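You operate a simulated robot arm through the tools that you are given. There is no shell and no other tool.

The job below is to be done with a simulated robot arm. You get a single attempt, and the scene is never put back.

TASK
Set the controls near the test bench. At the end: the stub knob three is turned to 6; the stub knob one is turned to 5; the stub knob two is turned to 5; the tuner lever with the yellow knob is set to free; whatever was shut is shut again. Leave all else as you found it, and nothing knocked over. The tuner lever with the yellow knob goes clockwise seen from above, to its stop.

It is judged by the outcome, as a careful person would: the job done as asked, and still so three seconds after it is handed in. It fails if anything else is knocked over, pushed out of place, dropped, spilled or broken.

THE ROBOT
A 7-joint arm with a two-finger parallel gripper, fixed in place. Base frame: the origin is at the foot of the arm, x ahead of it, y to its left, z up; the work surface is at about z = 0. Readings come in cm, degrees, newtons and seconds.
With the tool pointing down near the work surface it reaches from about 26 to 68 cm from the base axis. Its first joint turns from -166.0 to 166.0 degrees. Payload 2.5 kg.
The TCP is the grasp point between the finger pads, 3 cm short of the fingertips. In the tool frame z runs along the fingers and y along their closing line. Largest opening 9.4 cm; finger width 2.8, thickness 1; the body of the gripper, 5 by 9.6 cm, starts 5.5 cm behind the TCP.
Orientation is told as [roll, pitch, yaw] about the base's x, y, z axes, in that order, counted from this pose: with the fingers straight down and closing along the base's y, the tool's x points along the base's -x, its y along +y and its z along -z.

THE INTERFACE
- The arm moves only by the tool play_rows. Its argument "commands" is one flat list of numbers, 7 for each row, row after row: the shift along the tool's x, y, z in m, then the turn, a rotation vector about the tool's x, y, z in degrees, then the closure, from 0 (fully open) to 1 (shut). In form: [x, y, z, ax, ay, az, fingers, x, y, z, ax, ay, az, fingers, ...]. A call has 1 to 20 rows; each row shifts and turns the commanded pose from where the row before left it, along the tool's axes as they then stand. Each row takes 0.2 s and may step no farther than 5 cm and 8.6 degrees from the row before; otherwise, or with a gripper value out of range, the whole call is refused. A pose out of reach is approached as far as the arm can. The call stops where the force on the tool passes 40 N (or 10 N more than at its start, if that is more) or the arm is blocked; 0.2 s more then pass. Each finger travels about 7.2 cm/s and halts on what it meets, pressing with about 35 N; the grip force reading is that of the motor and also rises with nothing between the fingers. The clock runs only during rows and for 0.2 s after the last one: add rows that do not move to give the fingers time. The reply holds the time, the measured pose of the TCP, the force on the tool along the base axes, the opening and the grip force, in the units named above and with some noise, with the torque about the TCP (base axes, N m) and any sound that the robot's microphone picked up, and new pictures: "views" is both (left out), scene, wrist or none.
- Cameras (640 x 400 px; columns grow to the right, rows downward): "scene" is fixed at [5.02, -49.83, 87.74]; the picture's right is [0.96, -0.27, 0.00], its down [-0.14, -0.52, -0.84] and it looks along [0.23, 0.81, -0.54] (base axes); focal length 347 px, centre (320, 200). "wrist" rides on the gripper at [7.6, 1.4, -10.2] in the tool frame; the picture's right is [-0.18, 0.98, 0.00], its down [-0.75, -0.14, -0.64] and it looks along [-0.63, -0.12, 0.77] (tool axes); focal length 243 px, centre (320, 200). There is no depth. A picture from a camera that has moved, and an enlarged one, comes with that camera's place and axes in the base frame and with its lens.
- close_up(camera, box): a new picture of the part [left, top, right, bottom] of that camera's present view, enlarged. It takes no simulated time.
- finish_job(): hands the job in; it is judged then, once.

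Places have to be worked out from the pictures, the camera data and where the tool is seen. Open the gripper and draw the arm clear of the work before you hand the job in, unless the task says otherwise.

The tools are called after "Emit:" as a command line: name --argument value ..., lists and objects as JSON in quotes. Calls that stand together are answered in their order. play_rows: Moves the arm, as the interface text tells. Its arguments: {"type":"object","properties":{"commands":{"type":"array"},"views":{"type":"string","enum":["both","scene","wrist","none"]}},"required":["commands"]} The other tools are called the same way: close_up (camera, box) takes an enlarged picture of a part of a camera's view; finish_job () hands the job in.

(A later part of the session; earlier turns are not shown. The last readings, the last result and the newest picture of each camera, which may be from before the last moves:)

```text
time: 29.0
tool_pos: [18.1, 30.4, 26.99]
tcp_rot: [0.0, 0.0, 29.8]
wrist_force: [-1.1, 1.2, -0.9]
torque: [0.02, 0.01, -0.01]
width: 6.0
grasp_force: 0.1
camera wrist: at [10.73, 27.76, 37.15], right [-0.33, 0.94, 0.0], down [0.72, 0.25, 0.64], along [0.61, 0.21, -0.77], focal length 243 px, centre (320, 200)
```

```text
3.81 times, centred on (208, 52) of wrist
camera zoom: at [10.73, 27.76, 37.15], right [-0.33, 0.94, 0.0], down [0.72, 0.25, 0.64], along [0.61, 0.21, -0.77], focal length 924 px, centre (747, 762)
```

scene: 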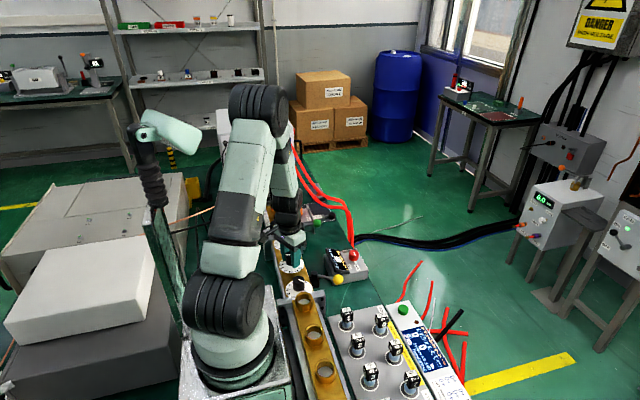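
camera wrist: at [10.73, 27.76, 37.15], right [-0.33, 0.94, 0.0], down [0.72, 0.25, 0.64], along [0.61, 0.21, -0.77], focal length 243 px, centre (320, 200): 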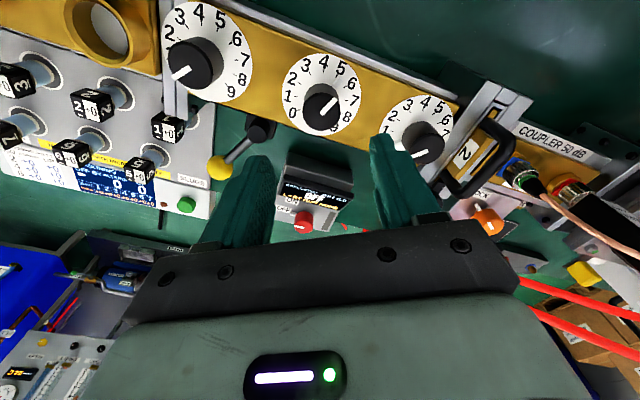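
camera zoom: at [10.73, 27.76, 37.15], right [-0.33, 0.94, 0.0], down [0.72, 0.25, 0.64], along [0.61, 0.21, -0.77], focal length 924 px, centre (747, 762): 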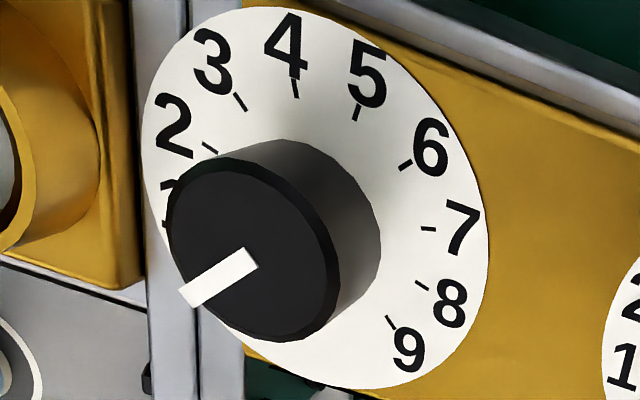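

Measured precisely, the ticks give the dial centre at (18.14, 30.5) and the STUB 2 mark is at about 5.28, so it needs about 8.4° back counter-clockwise. STUB 1 and STUB 3 are still at 0. I go back down, re-grip STUB 2, correct it and release gently.

Emit:
play_rows --commands '[-0.0005, 0.0009, 0.03, 0, 0, 0, 0.4, 0, 0, 0.03, 0, 0, 0, 0.4, 0, 0, 0.03, 0, 0, 0, 0.4, 0, 0, 0.02, 0, 0, 0, 0.4, 0, 0, 0, 0, 0, 0, 0.5, 0, 0, 0, 0, 0, 0, 0.62, 0, 0, 0, 0, 0, 0, 1, 0, 0, 0, 0, 0, 0, 1]' --views "none"

Emit:
play_rows --commands '[0, 0, 0, 0, 0, -4.2, 1, 0, 0, 0, 0, 0, -4.2, 1, 0, 0, 0, 0, 0, 0, 1, 0, 0, 0, 0, 0, 0, 1]' --views "wrist"

```text
time: 30.8
tool_pos: [18.14, 30.6, 15.88]
tcp_rot: [0.0, 0.0, 29.9]
wrist_force: [1.3, 1.1, -6.0]
torque: [-0.23, -0.55, 0.01]
width: 3.33
grasp_force: 45.0
```

```text
time: 31.8
tool_pos: [18.08, 30.52, 15.84]
tcp_rot: [0.1, -0.1, 38.3]
wrist_force: [7.6, 12.2, -35.2]
torque: [-0.43, -0.56, -0.01]
width: 3.34
grasp_force: 44.9
camera wrist: at [11.19, 26.88, 26.05], right [-0.46, 0.89, 0.0], down [0.68, 0.36, 0.64], along [0.57, 0.3, -0.77], focal length 243 px, centre (320, 200)
```

wrist: 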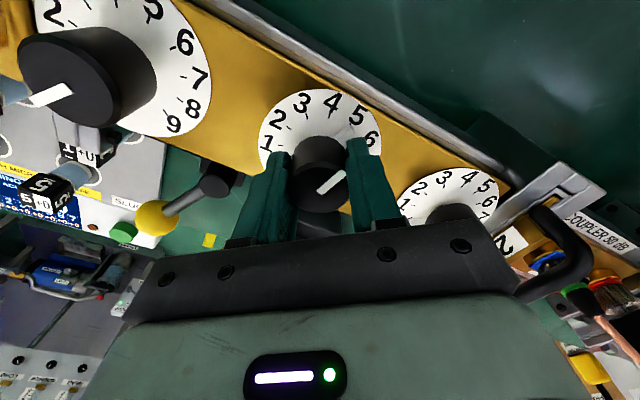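

The pointer now appears at 5. I release gently, rise, and re-measure with a close-up.

Emit:
play_rows --commands '[0, 0, 0, 0, 0, 0, 0.55, 0, 0, 0, 0, 0, 0, 0.45, 0, 0, -0.02, 0, 0, 0, 0.36, 0, 0, -0.03, 0, 0, 0, 0.36, 0, 0, -0.03, 0, 0, 0, 0.36, 0, 0, -0.03, 0, 0, 0, 0.36, 0, 0, 0, 0, 0, 0, 0.36]' --views "wrist"

Emit:
close_up --camera "wrist" --box '[276, 50, 364, 135]'

Emit:
close_up --camera "wrist" --box '[140, 0, 260, 75]'

```text
time: 33.4
tool_pos: [17.9, 30.52, 27.04]
tcp_rot: [0.0, 0.0, 38.3]
wrist_force: [-0.3, -0.2, -0.3]
torque: [0.0, 0.02, -0.03]
width: 6.03
grasp_force: 0.1
camera wrist: at [11.16, 26.84, 37.17], right [-0.46, 0.89, 0.0], down [0.68, 0.36, 0.64], along [0.57, 0.3, -0.77], focal length 243 px, centre (320, 200)
```

wrist: 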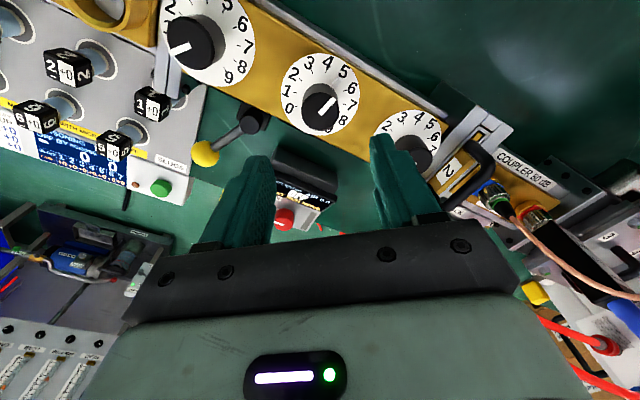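

```text
4.71 times, centred on (320, 92) of wrist
camera zoom: at [11.16, 26.84, 37.17], right [-0.46, 0.89, 0.0], down [0.68, 0.36, 0.64], along [0.57, 0.3, -0.77], focal length 1142 px, centre (320, 706)
```

zoom: 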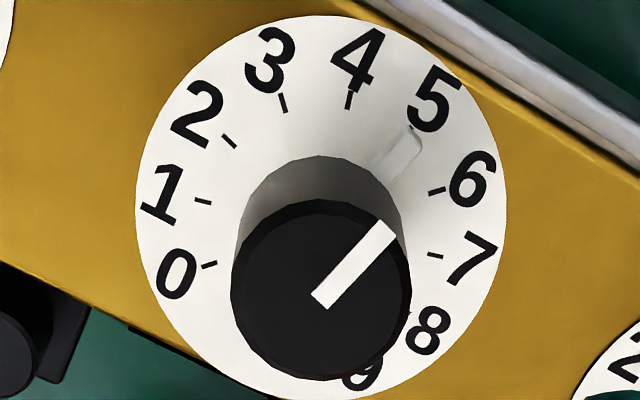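

```text
5.33 times, centred on (200, 38) of wrist
camera zoom: at [11.16, 26.84, 37.17], right [-0.46, 0.89, 0.0], down [0.68, 0.36, 0.64], along [0.57, 0.3, -0.77], focal length 1294 px, centre (960, 1067)
```

zoom: 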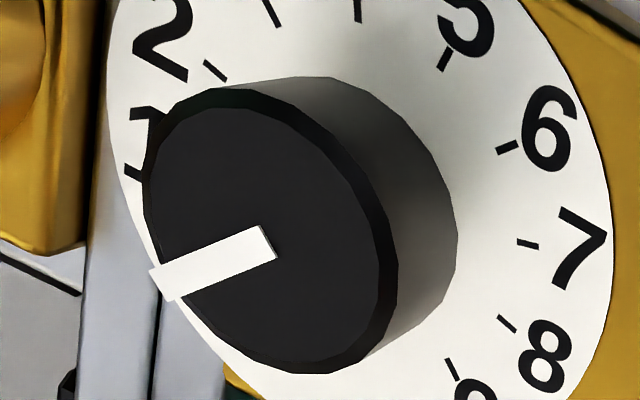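

STUB 2's mark now measures 165.2° against a target of 165°, so it is on 5.0. Next I rotate the hand to yaw 135°, so the fingers close diagonally and avoid the pointer tab, and move above STUB 3 at (18.1, 19.63).

Emit:
play_rows --commands '[0, 0, 0, 0, 0, -8.06, 0.45, 0, 0, 0, 0, 0, -8.06, 0.45, 0, 0, 0, 0, 0, -8.06, 0.45, 0, 0, 0, 0, 0, -8.06, 0.45, 0, 0, 0, 0, 0, -8.06, 0.45, 0, 0, 0, 0, 0, -8.06, 0.45, 0, 0, 0, 0, 0, -8.06, 0.45, 0, 0, 0, 0, 0, -8.06, 0.45, 0, 0, 0, 0, 0, -8.06, 0.45, 0, 0, 0, 0, 0, -8.06, 0.45, 0, 0, 0, 0, 0, -8.06, 0.45, 0, 0, 0, 0, 0, -8.06, 0.45, 0.0157, 0.0151, 0, 0, 0, 0, 0.45, 0.0157, 0.0151, 0, 0, 0, 0, 0.45, 0.0157, 0.0151, 0, 0, 0, 0, 0.45, 0.0157, 0.0151, 0, 0, 0, 0, 0.45, 0.0157, 0.0151, 0, 0, 0, 0, 0.45, 0, 0, 0, 0, 0, 0, 0.45]' --views "both"

```text
time: 37.2
tool_pos: [18.28, 19.57, 26.92]
tcp_rot: [0.0, 0.0, 134.9]
wrist_force: [0.0, 0.4, 0.7]
torque: [0.0, 0.01, -0.02]
width: 5.2
grasp_force: 0.0
camera wrist: at [22.64, 13.17, 37.09], right [-0.83, -0.56, 0.0], down [-0.43, 0.63, 0.64], along [-0.36, 0.53, -0.77], focal length 243 px, centre (320, 200)
```

scene: 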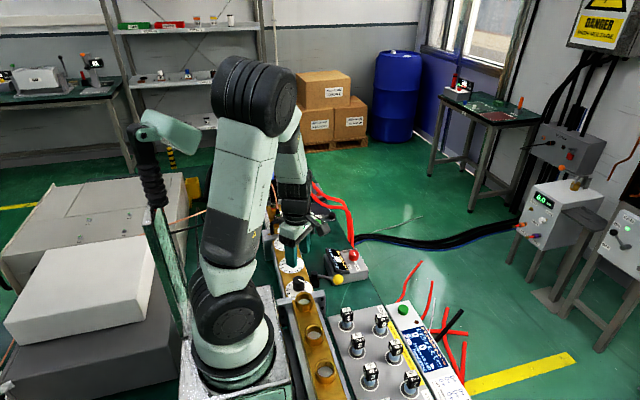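
wrist: 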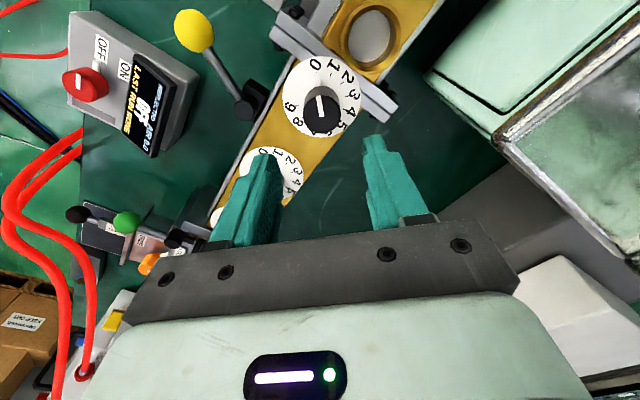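

The hand is above STUB 3. I take a close-up to confirm its centre, starting angle and the clearance to the flange.

Emit:
close_up --camera "wrist" --box '[264, 40, 392, 150]'

Emit:
close_up --camera "scene" --box '[265, 225, 345, 310]'

```text
3.64 times, centred on (328, 95) of wrist
camera zoom: at [22.64, 13.17, 37.09], right [-0.83, -0.56, 0.0], down [-0.43, 0.63, 0.64], along [-0.36, 0.53, -0.77], focal length 882 px, centre (291, 582)
```

zoom: 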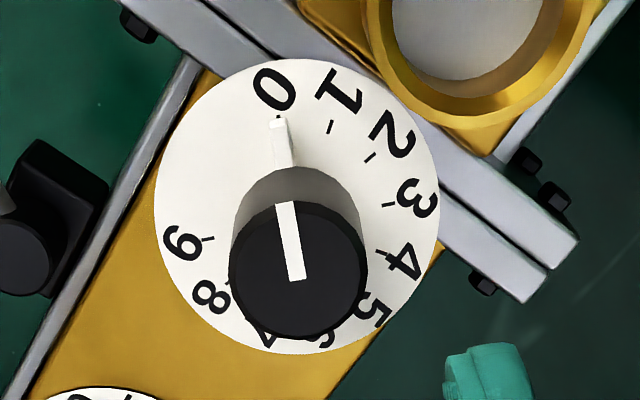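

```text
4.71 times, centred on (305, 268) of scene
camera zoom: at [5.02, -49.83, 87.74], right [0.96, -0.27, 0.0], down [-0.14, -0.52, -0.84], along [0.23, 0.81, -0.54], focal length 1632 px, centre (391, -118)
```

zoom: 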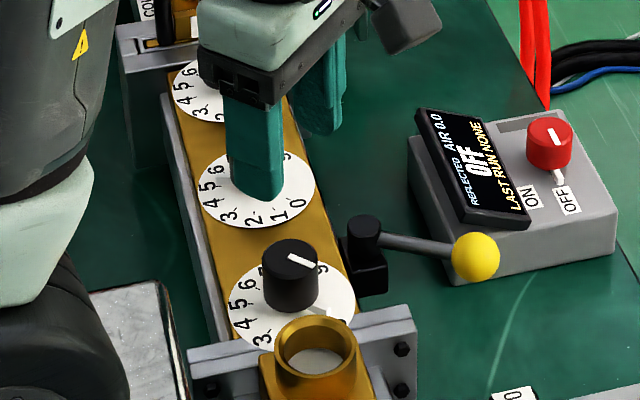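

STUB 3 reads 0 (mark at -46°) with its centre near (18.0, 19.7). I nudge the hand and descend around the knob with the fingers 5.2 cm apart.

Emit:
play_rows --commands '[-0.0024, 0.0009, 0.03, 0, 0, 0, 0.45, 0, 0, 0.03, 0, 0, 0, 0.45, 0, 0, 0.025, 0, 0, 0, 0.45, 0, 0, 0.014, 0, 0, 0, 0.45, 0, 0, 0.01, 0, 0, 0, 0.45, 0, 0, 0, 0, 0, 0, 0.45]' --views "both"

Emit:
close_up --camera "wrist" --box '[200, 90, 440, 250]'

```text
time: 38.6
tool_pos: [18.1, 19.81, 16.05]
tcp_rot: [0.1, 0.0, 135.0]
wrist_force: [-0.5, -0.9, 1.0]
torque: [-0.02, 0.02, 0.0]
width: 5.16
grasp_force: 0.0
camera wrist: at [22.41, 13.25, 26.23], right [-0.83, -0.56, 0.0], down [-0.43, 0.63, 0.64], along [-0.36, 0.53, -0.77], focal length 243 px, centre (320, 200)
```

scene: 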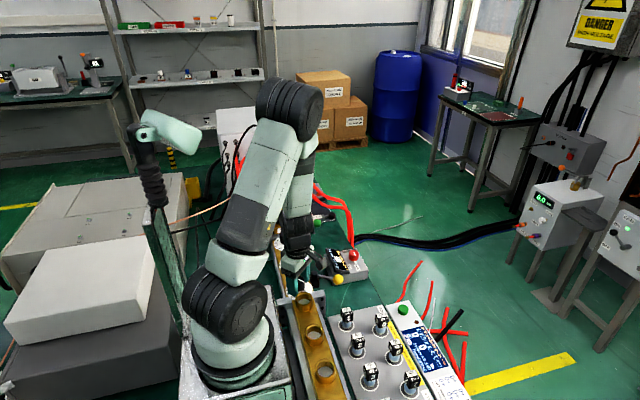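
wrist: 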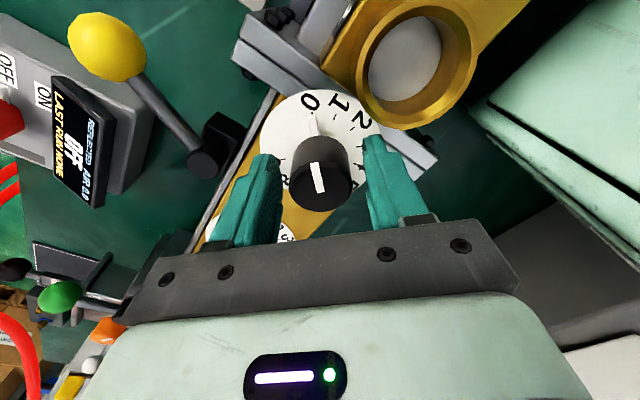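

```text
2.50 times, centred on (320, 170) of wrist
camera zoom: at [22.41, 13.25, 26.23], right [-0.83, -0.56, 0.0], down [-0.43, 0.63, 0.64], along [-0.36, 0.53, -0.77], focal length 606 px, centre (320, 275)
```

zoom: 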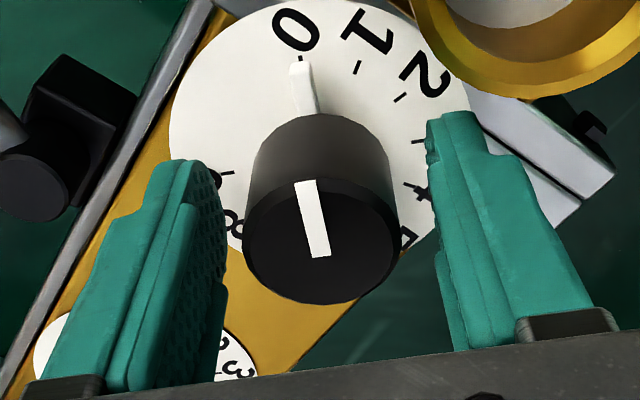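

The knob is centred between the fingers with its pointer clear of them. I close and turn clockwise 90° as the first half.

Emit:
play_rows --commands '[0, 0, 0, 0, 0, 0, 0.6, 0, 0, 0, 0, 0, 0, 0.64, 0, 0, 0, 0, 0, 0, 1, 0, 0, 0, 0, 0, 0, 1, 0, 0, 0, 0, 0, 4, 1, 0, 0, 0, 0, 0, 8, 1, 0, 0, 0, 0, 0, 8, 1, 0, 0, 0, 0, 0, 8, 1, 0, 0, 0, 0, 0, 8, 1, 0, 0, 0, 0, 0, 8, 1, 0, 0, 0, 0, 0, 8, 1, 0, 0, 0, 0, 0, 8, 1, 0, 0, 0, 0, 0, 8, 1, 0, 0, 0, 0, 0, 8, 1, 0, 0, 0, 0, 0, 8, 1, 0, 0, 0, 0, 0, 6, 1, 0, 0, 0, 0, 0, 0, 1]' --views "both"

```text
time: 40.7
tool_pos: [17.96, 19.6, 16.05]
tcp_rot: [0.0, 0.1, 98.5]
wrist_force: [-1.0, -1.2, 3.9]
torque: [0.23, -0.33, -0.03]
width: 3.25
grasp_force: 45.1
stopped in row 10: the force on the tool passed its limit at 41 N (the readings are from after the stop); the commanded pose is now the measured one
camera wrist: at [17.72, 11.89, 26.25], right [-1.0, 0.04, 0.0], down [0.03, 0.77, 0.64], along [0.02, 0.64, -0.77], focal length 243 px, centre (320, 200)
```

scene: 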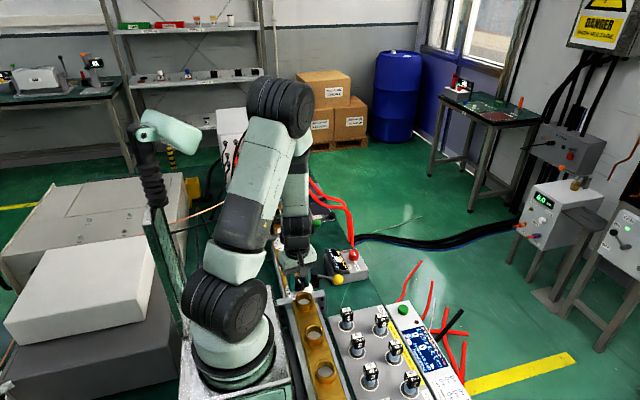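
wrist: 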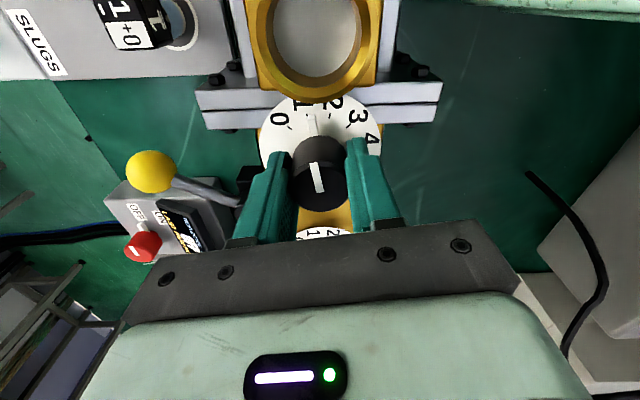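

The force limit halted the turn at 36°, and the command pose was re-zeroed, so the strain is relieved. The knob is still gripped and turning with the hand, so I continue at a gentler rate.

Emit:
play_rows --commands '[0, 0, 0, 0, 0, 4, 1, 0, 0, 0, 0, 0, 5, 1, 0, 0, 0, 0, 0, 5, 1, 0, 0, 0, 0, 0, 5, 1, 0, 0, 0, 0, 0, 5, 1, 0, 0, 0, 0, 0, 5, 1, 0, 0, 0, 0, 0, 5, 1, 0, 0, 0, 0, 0, 5, 1, 0, 0, 0, 0, 0, 0, 1]' --views "wrist"

```text
time: 42.7
tool_pos: [17.92, 19.62, 16.09]
tcp_rot: [0.0, 0.1, 59.4]
wrist_force: [-5.5, 0.0, 3.7]
torque: [0.78, 0.15, 0.02]
width: 3.27
grasp_force: 45.4
camera wrist: at [12.89, 13.81, 26.25], right [-0.75, 0.66, 0.0], down [0.51, 0.58, 0.64], along [0.42, 0.48, -0.77], focal length 243 px, centre (320, 200)
```

wrist: 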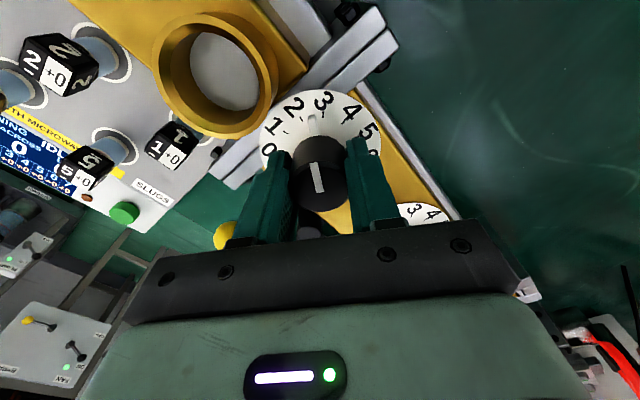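

Forces are low and the pointer is at about 2.5 as expected. I continue clockwise about 52°.

Emit:
play_rows --commands '[0, 0, 0, 0, 0, 4, 1, 0, 0, 0, 0, 0, 6, 1, 0, 0, 0, 0, 0, 6, 1, 0, 0, 0, 0, 0, 6, 1, 0, 0, 0, 0, 0, 6, 1, 0, 0, 0, 0, 0, 6, 1, 0, 0, 0, 0, 0, 6, 1, 0, 0, 0, 0, 0, 6, 1, 0, 0, 0, 0, 0, 6, 1, 0, 0, 0, 0, 0, 0, 1]' --views "wrist"

```text
time: 44.9
tool_pos: [17.99, 19.67, 16.11]
tcp_rot: [0.0, 0.0, 7.3]
wrist_force: [-9.4, 5.1, 26.9]
torque: [0.15, 1.17, -0.02]
width: 3.26
grasp_force: 45.3
camera wrist: at [10.25, 20.08, 26.23], right [0.06, 1.0, 0.0], down [0.77, -0.04, 0.64], along [0.64, -0.04, -0.77], focal length 243 px, centre (320, 200)
```

wrist: 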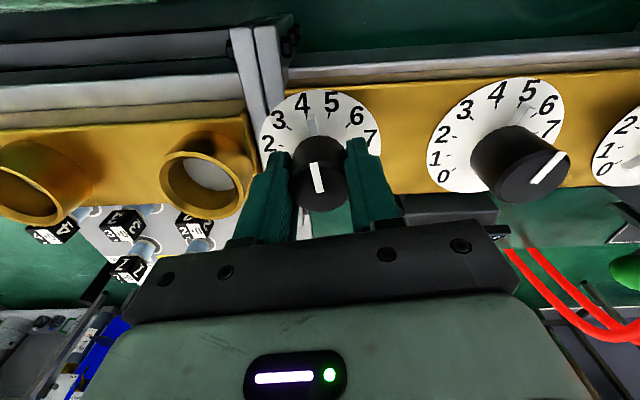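

The pointer is at about 4.3 with a vertical load of +27 N. I ease the hand up 1 mm to relieve it while continuing the turn toward 6.

Emit:
play_rows --commands '[0, 0, -0.0005, 0, 0, 0, 1, 0, 0, -0.0005, 0, 0, 0, 1, 0, 0, 0, 0, 0, 4, 1, 0, 0, 0, 0, 0, 5, 1, 0, 0, 0, 0, 0, 5, 1, 0, 0, 0, 0, 0, 5, 1, 0, 0, 0, 0, 0, 5, 1, 0, 0, 0, 0, 0, 0, 1]' --views "wrist"

```text
time: 45.9
tool_pos: [18.01, 19.58, 16.04]
tcp_rot: [0.0, -0.1, -0.2]
wrist_force: [1.7, 1.6, -3.6]
torque: [0.39, 0.65, -0.02]
width: 3.29
grasp_force: 45.5
stopped in row 4: the force on the tool passed its limit at 43 N (the readings are from after the stop); the commanded pose is now the measured one
camera wrist: at [10.38, 21.13, 26.24], right [0.19, 0.98, 0.0], down [0.75, -0.14, 0.64], along [0.63, -0.12, -0.77], focal length 243 px, centre (320, 200)
```

wrist: 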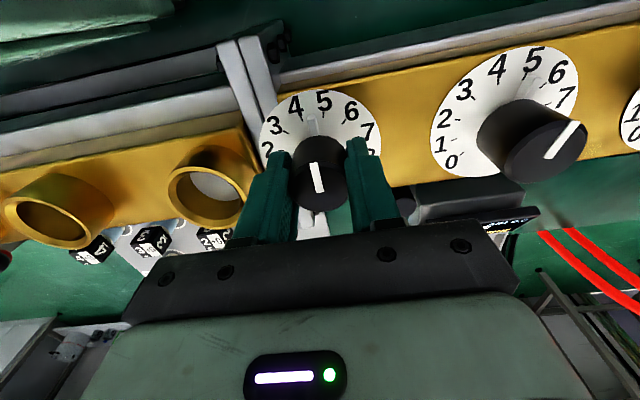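

The force re-zeroed after the stop, with the pointer at about 4.5. I continue the last 45° in small steps.

Emit:
play_rows --commands '[0, 0, 0, 0, 0, 4, 1, 0, 0, 0, 0, 0, 5, 1, 0, 0, 0, 0, 0, 5, 1, 0, 0, 0, 0, 0, 5, 1, 0, 0, 0, 0, 0, 5, 1, 0, 0, 0, 0, 0, 5, 1, 0, 0, 0, 0, 0, 5, 1, 0, 0, 0, 0, 0, 5, 1, 0, 0, 0, 0, 0, 5, 1, 0, 0, 0, 0, 0, 0, 1]' --views "wrist"

```text
time: 48.1
tool_pos: [17.93, 19.83, 16.11]
tcp_rot: [-0.1, -0.1, -44.3]
wrist_force: [2.7, 3.7, -14.6]
torque: [0.53, -0.14, 0.02]
width: 3.27
grasp_force: 45.7
camera wrist: at [13.54, 26.02, 26.23], right [0.82, 0.57, 0.0], down [0.44, -0.63, 0.64], along [0.37, -0.53, -0.77], focal length 243 px, centre (320, 200)
```

wrist: 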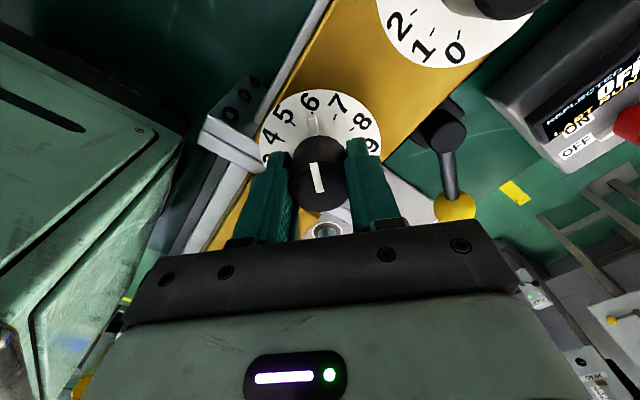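

The pointer is close to 6. I release gently, rise, and measure with close-ups.

Emit:
play_rows --commands '[0, 0, 0, 0, 0, 0, 0.55, 0, 0, 0, 0, 0, 0, 0.45, 0, 0, -0.02, 0, 0, 0, 0.45, 0, 0, -0.03, 0, 0, 0, 0.45, 0, 0, -0.03, 0, 0, 0, 0.45, 0, 0, -0.03, 0, 0, 0, 0.45, 0, 0, 0, 0, 0, 0, 0.45]' --views "wrist"

Emit:
close_up --camera "wrist" --box '[276, 50, 364, 135]'

Emit:
close_up --camera "wrist" --box '[360, 0, 460, 90]'

```text
time: 49.4
tool_pos: [20.7, 13.97, 21.6]
tcp_rot: [-8.7, -6.1, -53.4]
wrist_force: [0.5, -0.2, 1.2]
torque: [-0.02, 0.03, 0.03]
width: 5.18
grasp_force: 0.1
stopped in row 6: the arm was blocked; the commanded pose is now the measured one
camera wrist: at [17.93, 22.54, 30.66], right [0.9, 0.42, -0.13], down [0.37, -0.57, 0.73], along [0.23, -0.7, -0.67], focal length 243 px, centre (320, 200)
```

wrist: 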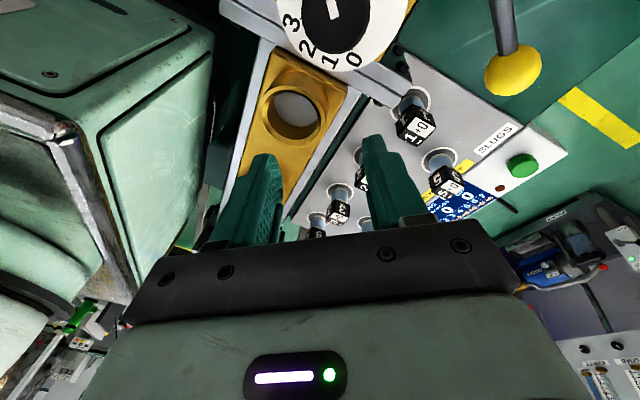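

```text
4.71 times, centred on (320, 92) of wrist
camera zoom: at [17.93, 22.54, 30.66], right [0.9, 0.42, -0.13], down [0.37, -0.57, 0.73], along [0.23, -0.7, -0.67], focal length 1142 px, centre (320, 706)
```

zoom: 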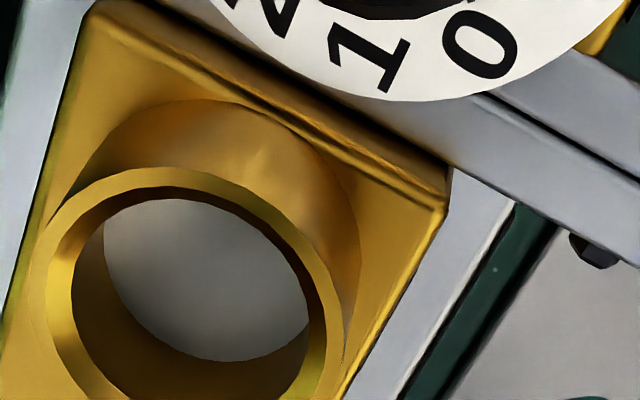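

```text
4.44 times, centred on (410, 45) of wrist
camera zoom: at [17.93, 22.54, 30.66], right [0.9, 0.42, -0.13], down [0.37, -0.57, 0.73], along [0.23, -0.7, -0.67], focal length 1078 px, centre (-80, 889)
```

zoom: 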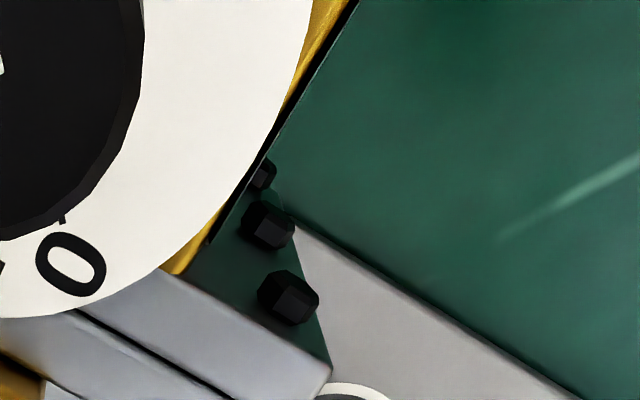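

The arm was deflected while rising: it is now at (20.7, 14.0, 21.6), tilted, and was reported blocked. I look at the whole scene before any further motion.

Emit:
close_up --camera "scene" --box '[0, 0, 640, 400]'

Emit:
close_up --camera "scene" --box '[200, 180, 400, 340]'

Emit:
close_up --camera "wrist" --box '[0, 0, 640, 400]'

```text
1.00 times, centred on (320, 200) of scene (not enlarged: the box is as wide or as high as the picture)
camera zoom: at [5.02, -49.83, 87.74], right [0.96, -0.27, 0.0], down [-0.14, -0.52, -0.84], along [0.23, 0.81, -0.54], focal length 347 px, centre (320, 200)
```

zoom: 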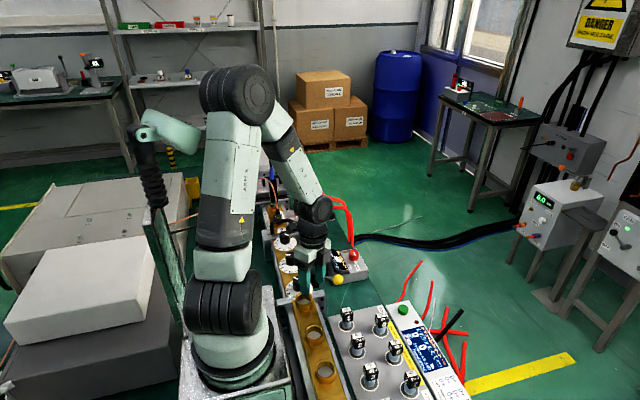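

```text
2.50 times, centred on (300, 260) of scene
camera zoom: at [5.02, -49.83, 87.74], right [0.96, -0.27, 0.0], down [-0.14, -0.52, -0.84], along [0.23, 0.81, -0.54], focal length 867 px, centre (370, 50)
```

zoom: 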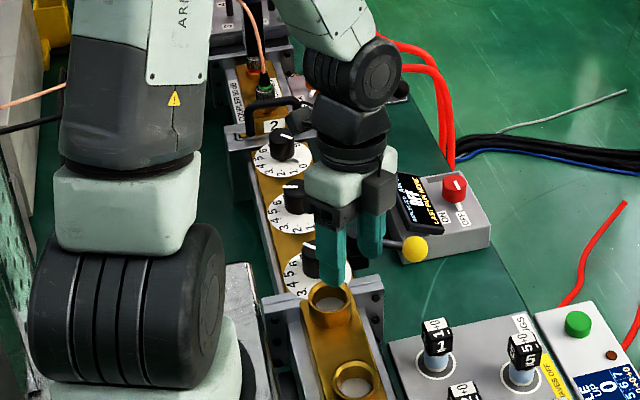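

```text
1.00 times, centred on (320, 200) of wrist (not enlarged: the box is as wide or as high as the picture)
camera zoom: at [17.93, 22.54, 30.66], right [0.9, 0.42, -0.13], down [0.37, -0.57, 0.73], along [0.23, -0.7, -0.67], focal length 243 px, centre (320, 200)
```

zoom: 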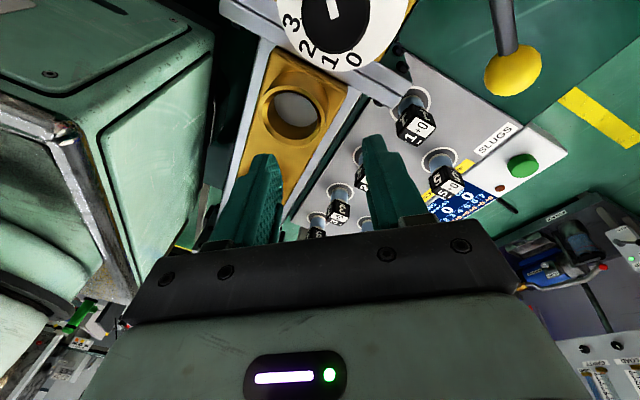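

Nothing looks displaced: the lever is still at FREE and the knobs and rings are in place, with the fingers in free air near the first ring. I raise slowly in small steps to see that the arm tracks.

Emit:
play_rows --commands '[0, 0, -0.01, 0, 0, 0, 0.45, 0, 0, -0.01, 0, 0, 0, 0.45, 0, 0, -0.01, 0, 0, 0, 0.45, 0, 0, -0.01, 0, 0, 0, 0.45, 0, 0, 0, 0, 0, 0, 0.45]' --views "both"

```text
time: 50.8
tool_pos: [21.43, 12.1, 23.45]
tcp_rot: [-13.3, -9.7, -55.9]
wrist_force: [0.2, 0.1, 0.3]
torque: [-0.01, 0.03, 0.0]
width: 5.15
grasp_force: 0.1
stopped in row 5: the arm was blocked; the commanded pose is now the measured one
camera wrist: at [19.37, 21.76, 31.58], right [0.91, 0.36, -0.19], down [0.36, -0.52, 0.77], along [0.18, -0.78, -0.6], focal length 243 px, centre (320, 200)
```

scene: 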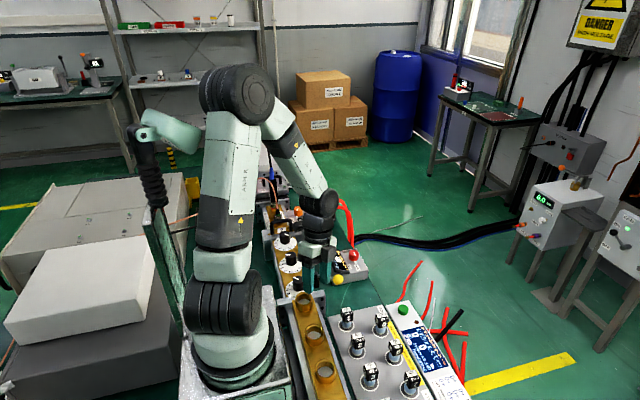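
wrist: 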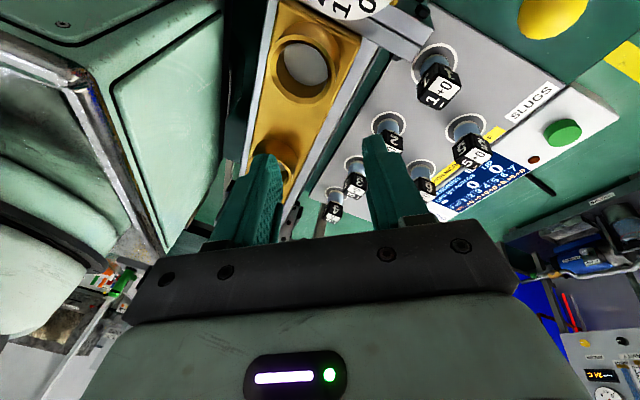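

The hand tilts further when raised at this yaw, which suggests a wrist joint limit close to the base. In free air, I turn the hand back counter-clockwise and move it outward (+x) in small steps to free that joint.

Emit:
play_rows --commands '[-0.0055, 0.0082, -0.002, 0, 0, -5, 0.45, -0.005, 0.008, -0.002, 0, 0, -5, 0.45, -0.005, 0.008, -0.002, 0, 0, -5, 0.45, -0.005, 0.008, -0.002, 0, 0, -5, 0.45, 0, 0, 0, 0, 0, 0, 0.45]' --views "both"

```text
time: 52.0
tool_pos: [25.16, 13.11, 23.77]
tcp_rot: [-15.4, -4.3, -35.8]
wrist_force: [0.7, 0.0, -0.2]
torque: [-0.01, -0.03, 0.0]
width: 5.17
grasp_force: 0.0
camera wrist: at [20.77, 21.25, 32.62], right [0.72, 0.65, -0.25], down [0.59, -0.38, 0.71], along [0.37, -0.66, -0.66], focal length 243 px, centre (320, 200)
```

scene: 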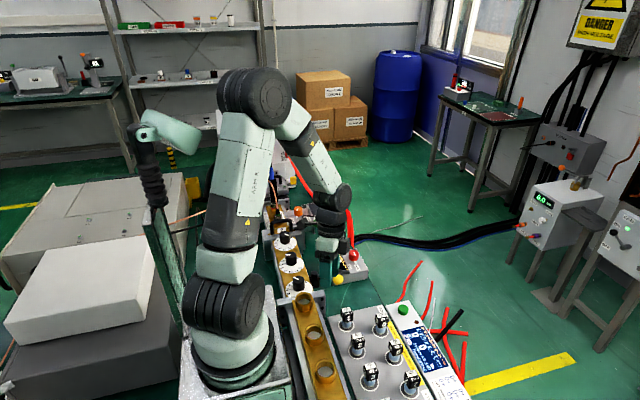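
wrist: 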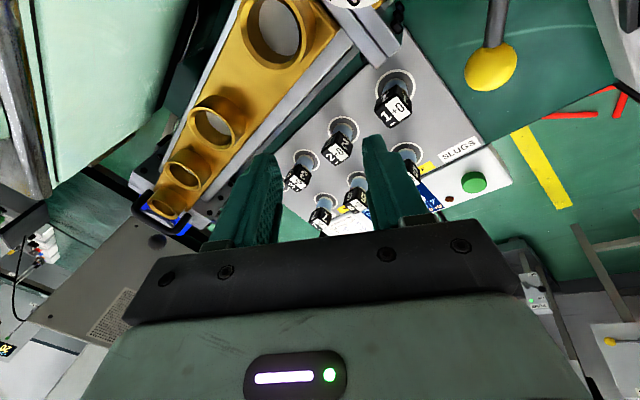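

The arm tracks again. I level the tool with a rotation of about 16° in tool axes while moving a bit up and outward.

Emit:
play_rows --commands '[-0.008, 0.006, -0.006, -3.9, 1.14, 0, 0.45, -0.008, 0.006, -0.006, -3.9, 1.14, 0, 0.45, -0.008, 0.006, -0.006, -3.9, 1.14, 0, 0.45, -0.008, 0.006, -0.006, -3.9, 1.14, 0, 0.45, 0, 0, 0, 0, 0, 0, 0.45]' --views "both"

```text
time: 53.2
tool_pos: [29.18, 13.49, 25.94]
tcp_rot: [0.3, 0.2, -36.5]
wrist_force: [0.3, 0.1, -1.1]
torque: [0.03, 0.01, -0.01]
width: 5.17
grasp_force: 0.1
camera wrist: at [23.95, 19.06, 36.12], right [0.73, 0.68, 0.0], down [0.52, -0.57, 0.64], along [0.44, -0.47, -0.77], focal length 243 px, centre (320, 200)
```

scene: 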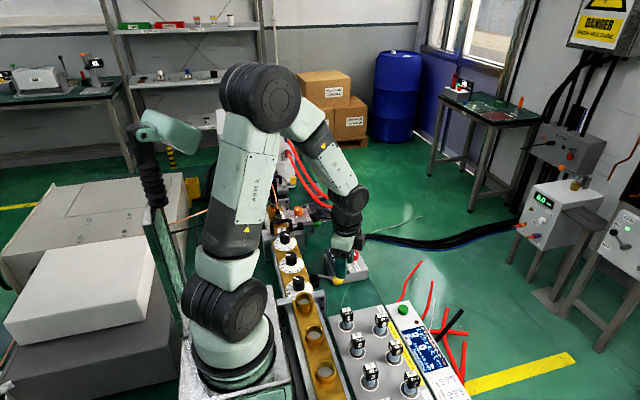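
wrist: 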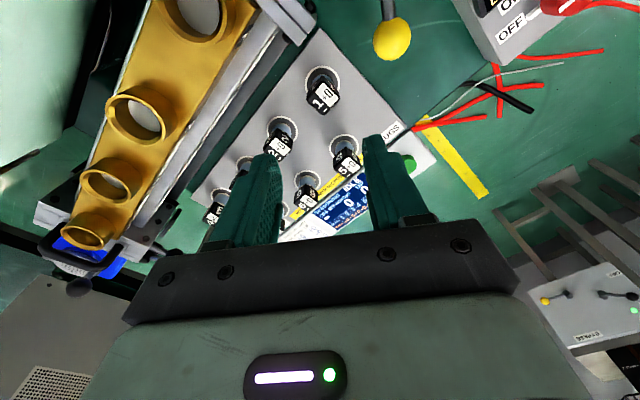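

The tool is level and tracking. I go up to z≈38 and rotate counter-clockwise so that the camera can inspect the dials.

Emit:
play_rows --commands '[0, 0, -0.03, 0, 0, 0, 0.45, 0, 0, -0.03, 0, 0, 0, 0.45, 0, 0, -0.03, 0, 0, 0, 0.45, 0, 0, -0.03, 0, 0, 0, 0.45, 0, 0, 0, 0, 0, -8.5, 0.45, 0, 0, 0, 0, 0, -8.5, 0.45, 0, 0, 0, 0, 0, -8.5, 0.45, 0, 0, 0, 0, 0, -8.5, 0.45, 0, 0, 0, 0, 0, -8.5, 0.45, 0, 0, 0, 0, 0, -8.5, 0.45, 0, 0, 0, 0, 0, -8.5, 0.45, 0, 0, 0, 0, 0, -8.5, 0.45, 0, 0, 0, 0, 0, -8.5, 0.45, 0, 0, 0, 0, 0, -8.5, 0.45, 0, 0, 0, 0, 0, -8.5, 0.45, 0, 0, 0, 0, 0, -8.5, 0.45, 0, 0, 0, 0, 0, -8.5, 0.45, 0, 0, 0, 0, 0, -8.5, 0.45, 0, 0, 0, 0, 0, -8.5, 0.45, 0, 0, 0, 0, 0, 0, 0.45]' --views "both"

```text
time: 57.4
tool_pos: [29.27, 13.39, 37.83]
tcp_rot: [0.0, -0.3, 91.2]
wrist_force: [-0.1, 0.2, 0.0]
torque: [-0.02, 0.0, -0.02]
width: 5.17
grasp_force: 0.0
camera wrist: at [27.96, 5.69, 48.07], right [-0.99, 0.17, 0.0], down [0.13, 0.75, 0.65], along [0.11, 0.64, -0.76], focal length 243 px, centre (320, 200)
```

scene: 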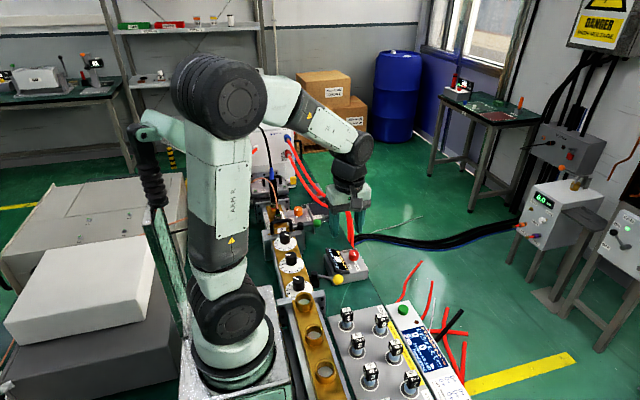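
wrist: 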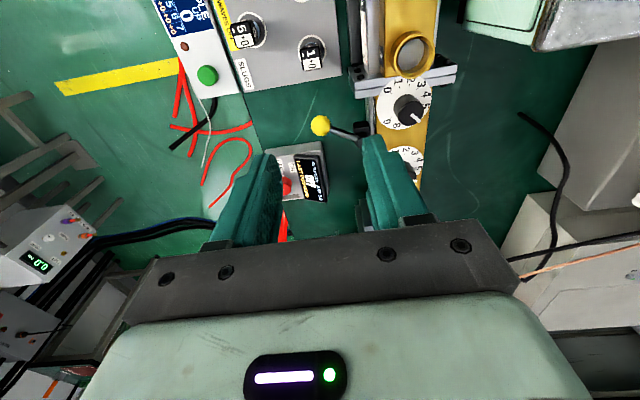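

Good view. I enlarge the dials to measure STUB 3 and re-check STUB 2 and the lever.

Emit:
close_up --camera "wrist" --box '[370, 65, 450, 135]'

Emit:
close_up --camera "wrist" --box '[300, 40, 470, 190]'

Emit:
close_up --camera "scene" --box '[265, 225, 345, 310]'

```text
5.71 times, centred on (410, 100) of wrist
camera zoom: at [27.96, 5.69, 48.07], right [-0.99, 0.17, 0.0], down [0.13, 0.75, 0.65], along [0.11, 0.64, -0.76], focal length 1386 px, centre (-194, 771)
```

zoom: 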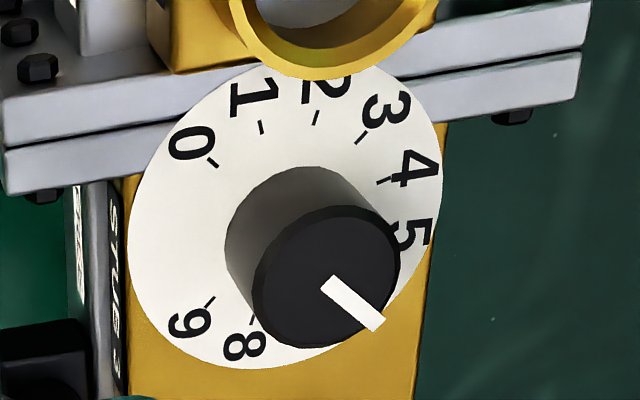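

```text
2.67 times, centred on (385, 115) of wrist
camera zoom: at [27.96, 5.69, 48.07], right [-0.99, 0.17, 0.0], down [0.13, 0.75, 0.65], along [0.11, 0.64, -0.76], focal length 647 px, centre (147, 427)
```

zoom: 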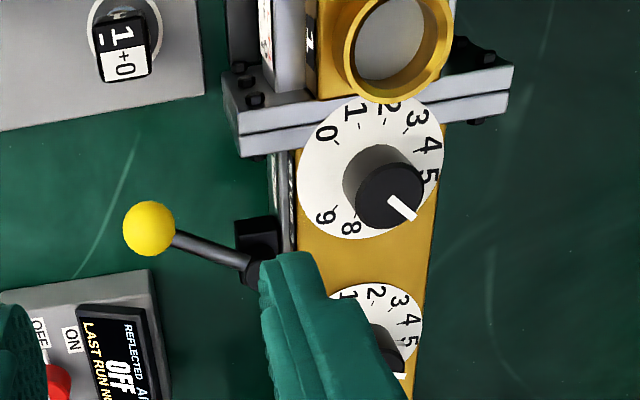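

```text
4.71 times, centred on (305, 268) of scene
camera zoom: at [5.02, -49.83, 87.74], right [0.96, -0.27, 0.0], down [-0.14, -0.52, -0.84], along [0.23, 0.81, -0.54], focal length 1632 px, centre (391, -118)
```

zoom: 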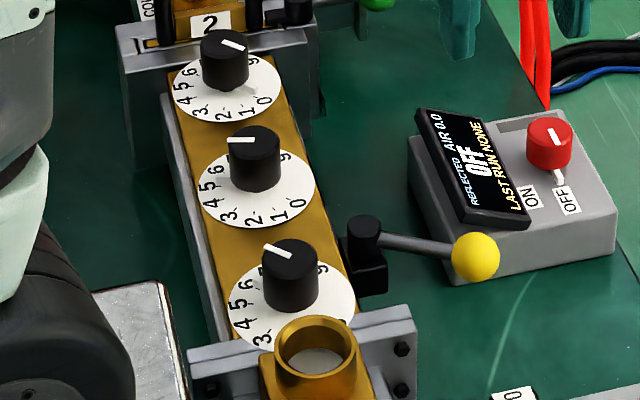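

STUB 3's mark measures about 136.5° against 135°, so roughly 5.95, essentially on 6. The lever is still at FREE. Now I rotate to yaw 150° and travel high to above STUB 1 at about (18.1, 41.4).

Emit:
play_rows --commands '[0, 0, 0, 0, 0, -8.4, 0.47, 0, 0, 0, 0, 0, -8.4, 0.47, 0, 0, 0, 0, 0, -8.4, 0.47, 0, 0, 0, 0, 0, -8.4, 0.47, 0, 0, 0, 0, 0, -8.4, 0.47, 0, 0, 0, 0, 0, -8.4, 0.47, 0, 0, 0, 0, 0, -8.4, 0.47, -0.02368, -0.01867, 0, 0, 0, 0, 0.47, -0.02368, -0.01867, 0, 0, 0, 0, 0.47, -0.02368, -0.01867, 0, 0, 0, 0, 0.47, -0.02368, -0.01867, 0, 0, 0, 0, 0.47, -0.02368, -0.01867, 0, 0, 0, 0, 0.47, -0.02368, -0.01867, 0, 0, 0, 0, 0.47, -0.02368, -0.01867, 0, 0, 0, 0, 0.47, -0.02368, -0.01867, 0, 0, 0, 0, 0.47, -0.02368, -0.01867, 0, 0, 0, 0, 0.47, -0.02368, -0.01867, 0, 0, 0, 0, 0.47, 0, 0, 0, 0, 0, 0, 0.47]' --views "both"

```text
time: 61.2
tool_pos: [18.18, 41.53, 38.12]
tcp_rot: [-0.2, -0.1, 149.9]
wrist_force: [0.0, -0.1, -0.1]
torque: [0.06, 0.02, 0.03]
width: 4.96
grasp_force: 0.0
camera wrist: at [24.05, 36.38, 48.27], right [-0.65, -0.76, 0.0], down [-0.58, 0.5, 0.64], along [-0.49, 0.42, -0.76], focal length 243 px, centre (320, 200)
```

scene: 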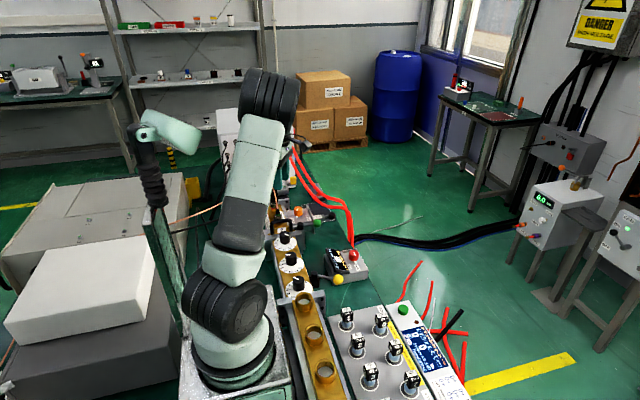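
wrist: 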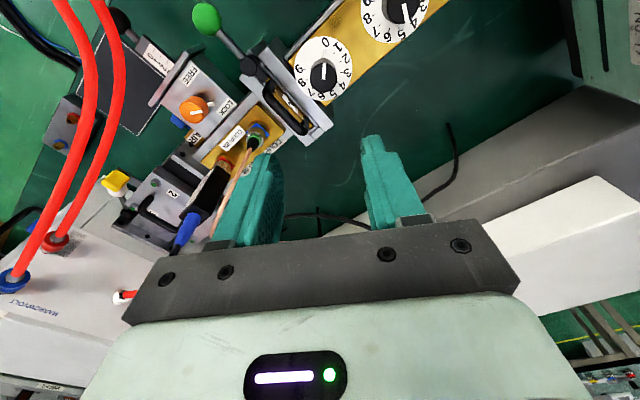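

The hand is above STUB 1. I measure its centre, starting angle and the clearance to the flange and handle in close-up.

Emit:
close_up --camera "wrist" --box '[275, 25, 371, 115]'

Emit:
close_up --camera "wrist" --box '[180, 0, 440, 170]'

```text
4.44 times, centred on (323, 70) of wrist
camera zoom: at [24.05, 36.38, 48.27], right [-0.65, -0.76, 0.0], down [-0.58, 0.5, 0.64], along [-0.49, 0.42, -0.76], focal length 1078 px, centre (307, 778)
```

zoom: 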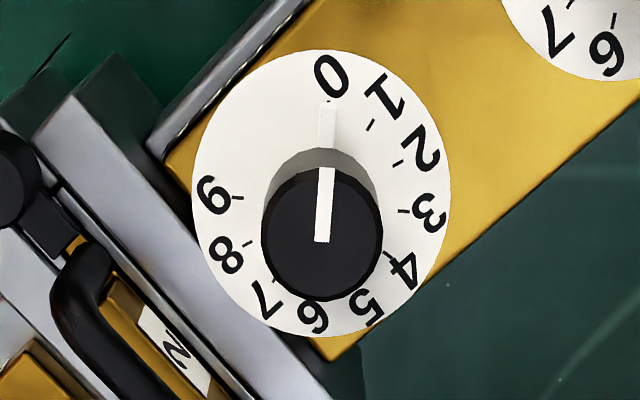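

```text
2.35 times, centred on (310, 85) of wrist
camera zoom: at [24.05, 36.38, 48.27], right [-0.65, -0.76, 0.0], down [-0.58, 0.5, 0.64], along [-0.49, 0.42, -0.76], focal length 571 px, centre (344, 471)
```

zoom: 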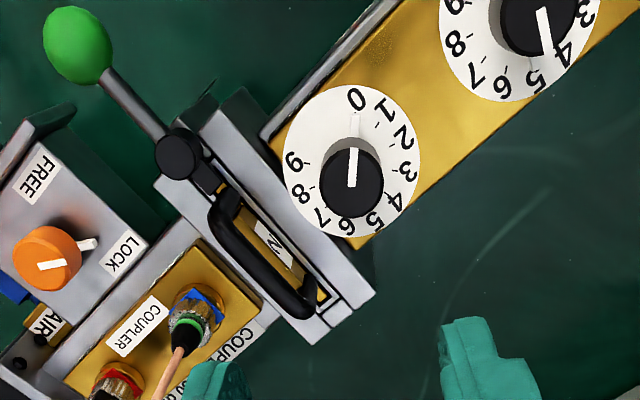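

STUB 1 is at 0 (mark -44°) and the flange top is no higher than the dial, so the fingers clear it. Relative to the hand, the knob axis is about (-0.2, -0.35) cm off, so I shift and descend to just above the knob top to check centring.

Emit:
play_rows --commands '[0, 0.004, 0.03, 0, 0, 0, 0.47, 0, 0, 0.03, 0, 0, 0, 0.47, 0, 0, 0.03, 0, 0, 0, 0.47, 0, 0, 0.03, 0, 0, 0, 0.47, 0, 0, 0.03, 0, 0, 0, 0.47, 0, 0, 0.03, 0, 0, 0, 0.47, 0, 0, 0, 0, 0, 0, 0.47]' --views "both"

Emit:
close_up --camera "wrist" --box '[200, 60, 440, 240]'

```text
time: 62.8
tool_pos: [18.03, 41.08, 20.09]
tcp_rot: [-0.3, -0.1, 149.8]
wrist_force: [-0.3, 0.7, 0.1]
torque: [0.0, -0.01, 0.0]
width: 4.98
grasp_force: 0.2
camera wrist: at [23.81, 36.08, 30.23], right [-0.65, -0.76, 0.0], down [-0.58, 0.5, 0.64], along [-0.49, 0.42, -0.76], focal length 243 px, centre (320, 200)
```

scene: 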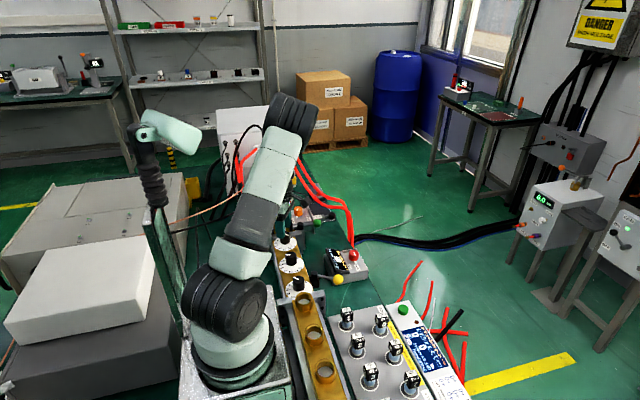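
wrist: 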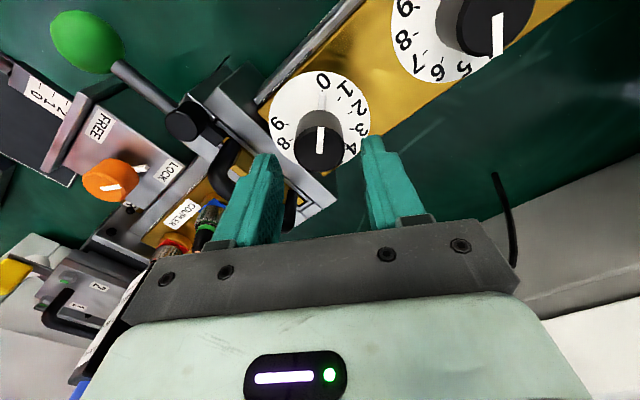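

```text
2.22 times, centred on (320, 150) of wrist
camera zoom: at [23.81, 36.08, 30.23], right [-0.65, -0.76, 0.0], down [-0.58, 0.5, 0.64], along [-0.49, 0.42, -0.76], focal length 539 px, centre (320, 311)
```

zoom: 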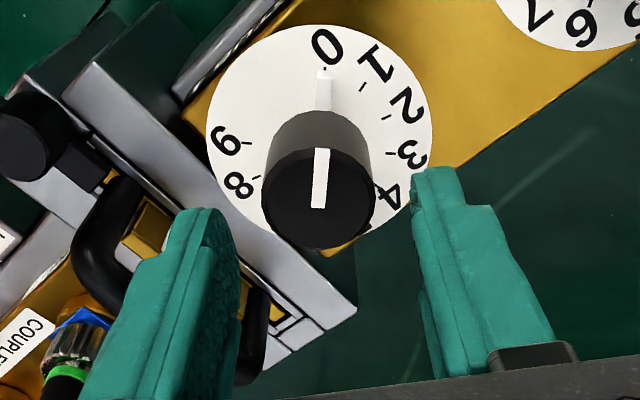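

The knob sits right on the tool axis (predicted (320,150), seen (319.5,150)). I descend 4.1 cm and close on STUB 1.

Emit:
play_rows --commands '[0, 0, 0.015, 0, 0, 0, 0.47, 0, 0, 0.015, 0, 0, 0, 0.47, 0, 0, 0.011, 0, 0, 0, 0.47, 0, 0, 0, 0, 0, 0, 0.5, 0, 0, 0, 0, 0, 0, 0.6, 0, 0, 0, 0, 0, 0, 0.64, 0, 0, 0, 0, 0, 0, 1, 0, 0, 0, 0, 0, 0, 1]' --views "wrist"

```text
time: 64.6
tool_pos: [17.95, 41.39, 16.05]
tcp_rot: [-0.2, -0.2, 149.8]
wrist_force: [1.8, 6.6, -3.8]
torque: [-0.94, 0.42, -0.01]
width: 3.38
grasp_force: 45.3
camera wrist: at [23.8, 36.15, 26.14], right [-0.65, -0.76, 0.0], down [-0.58, 0.5, 0.64], along [-0.49, 0.42, -0.76], focal length 243 px, centre (320, 200)
```

wrist: 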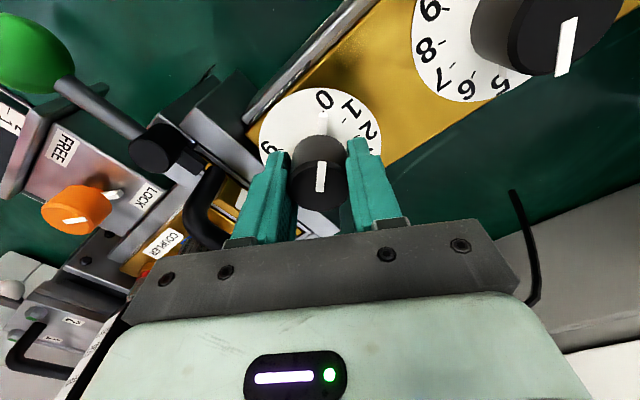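

It is gripped with low side force. I turn clockwise 75° in 5° steps.

Emit:
play_rows --commands '[0, 0, 0, 0, 0, 3, 1, 0, 0, 0, 0, 0, 5, 1, 0, 0, 0, 0, 0, 5, 1, 0, 0, 0, 0, 0, 5, 1, 0, 0, 0, 0, 0, 5, 1, 0, 0, 0, 0, 0, 5, 1, 0, 0, 0, 0, 0, 5, 1, 0, 0, 0, 0, 0, 5, 1, 0, 0, 0, 0, 0, 5, 1, 0, 0, 0, 0, 0, 5, 1, 0, 0, 0, 0, 0, 5, 1, 0, 0, 0, 0, 0, 5, 1, 0, 0, 0, 0, 0, 5, 1, 0, 0, 0, 0, 0, 5, 1, 0, 0, 0, 0, 0, 5, 1, 0, 0, 0, 0, 0, 2, 1, 0, 0, 0, 0, 0, 0, 1]' --views "wrist"

```text
time: 68.2
tool_pos: [17.98, 41.3, 15.99]
tcp_rot: [0.0, -0.4, 74.6]
wrist_force: [9.0, 16.1, -11.1]
torque: [0.3, -0.89, -0.02]
width: 3.39
grasp_force: 45.0
camera wrist: at [14.62, 34.26, 26.13], right [-0.9, 0.44, 0.0], down [0.33, 0.69, 0.65], along [0.28, 0.58, -0.76], focal length 243 px, centre (320, 200)
```

wrist: 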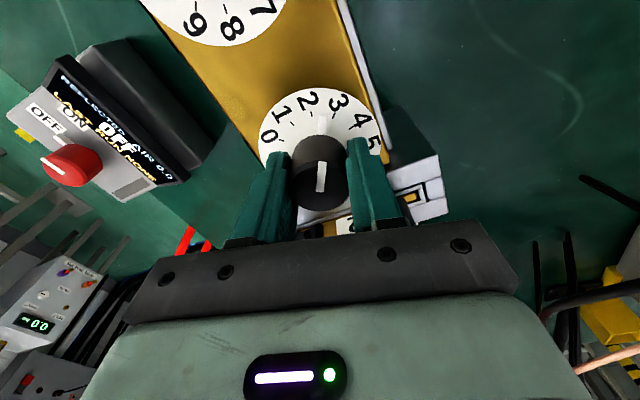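

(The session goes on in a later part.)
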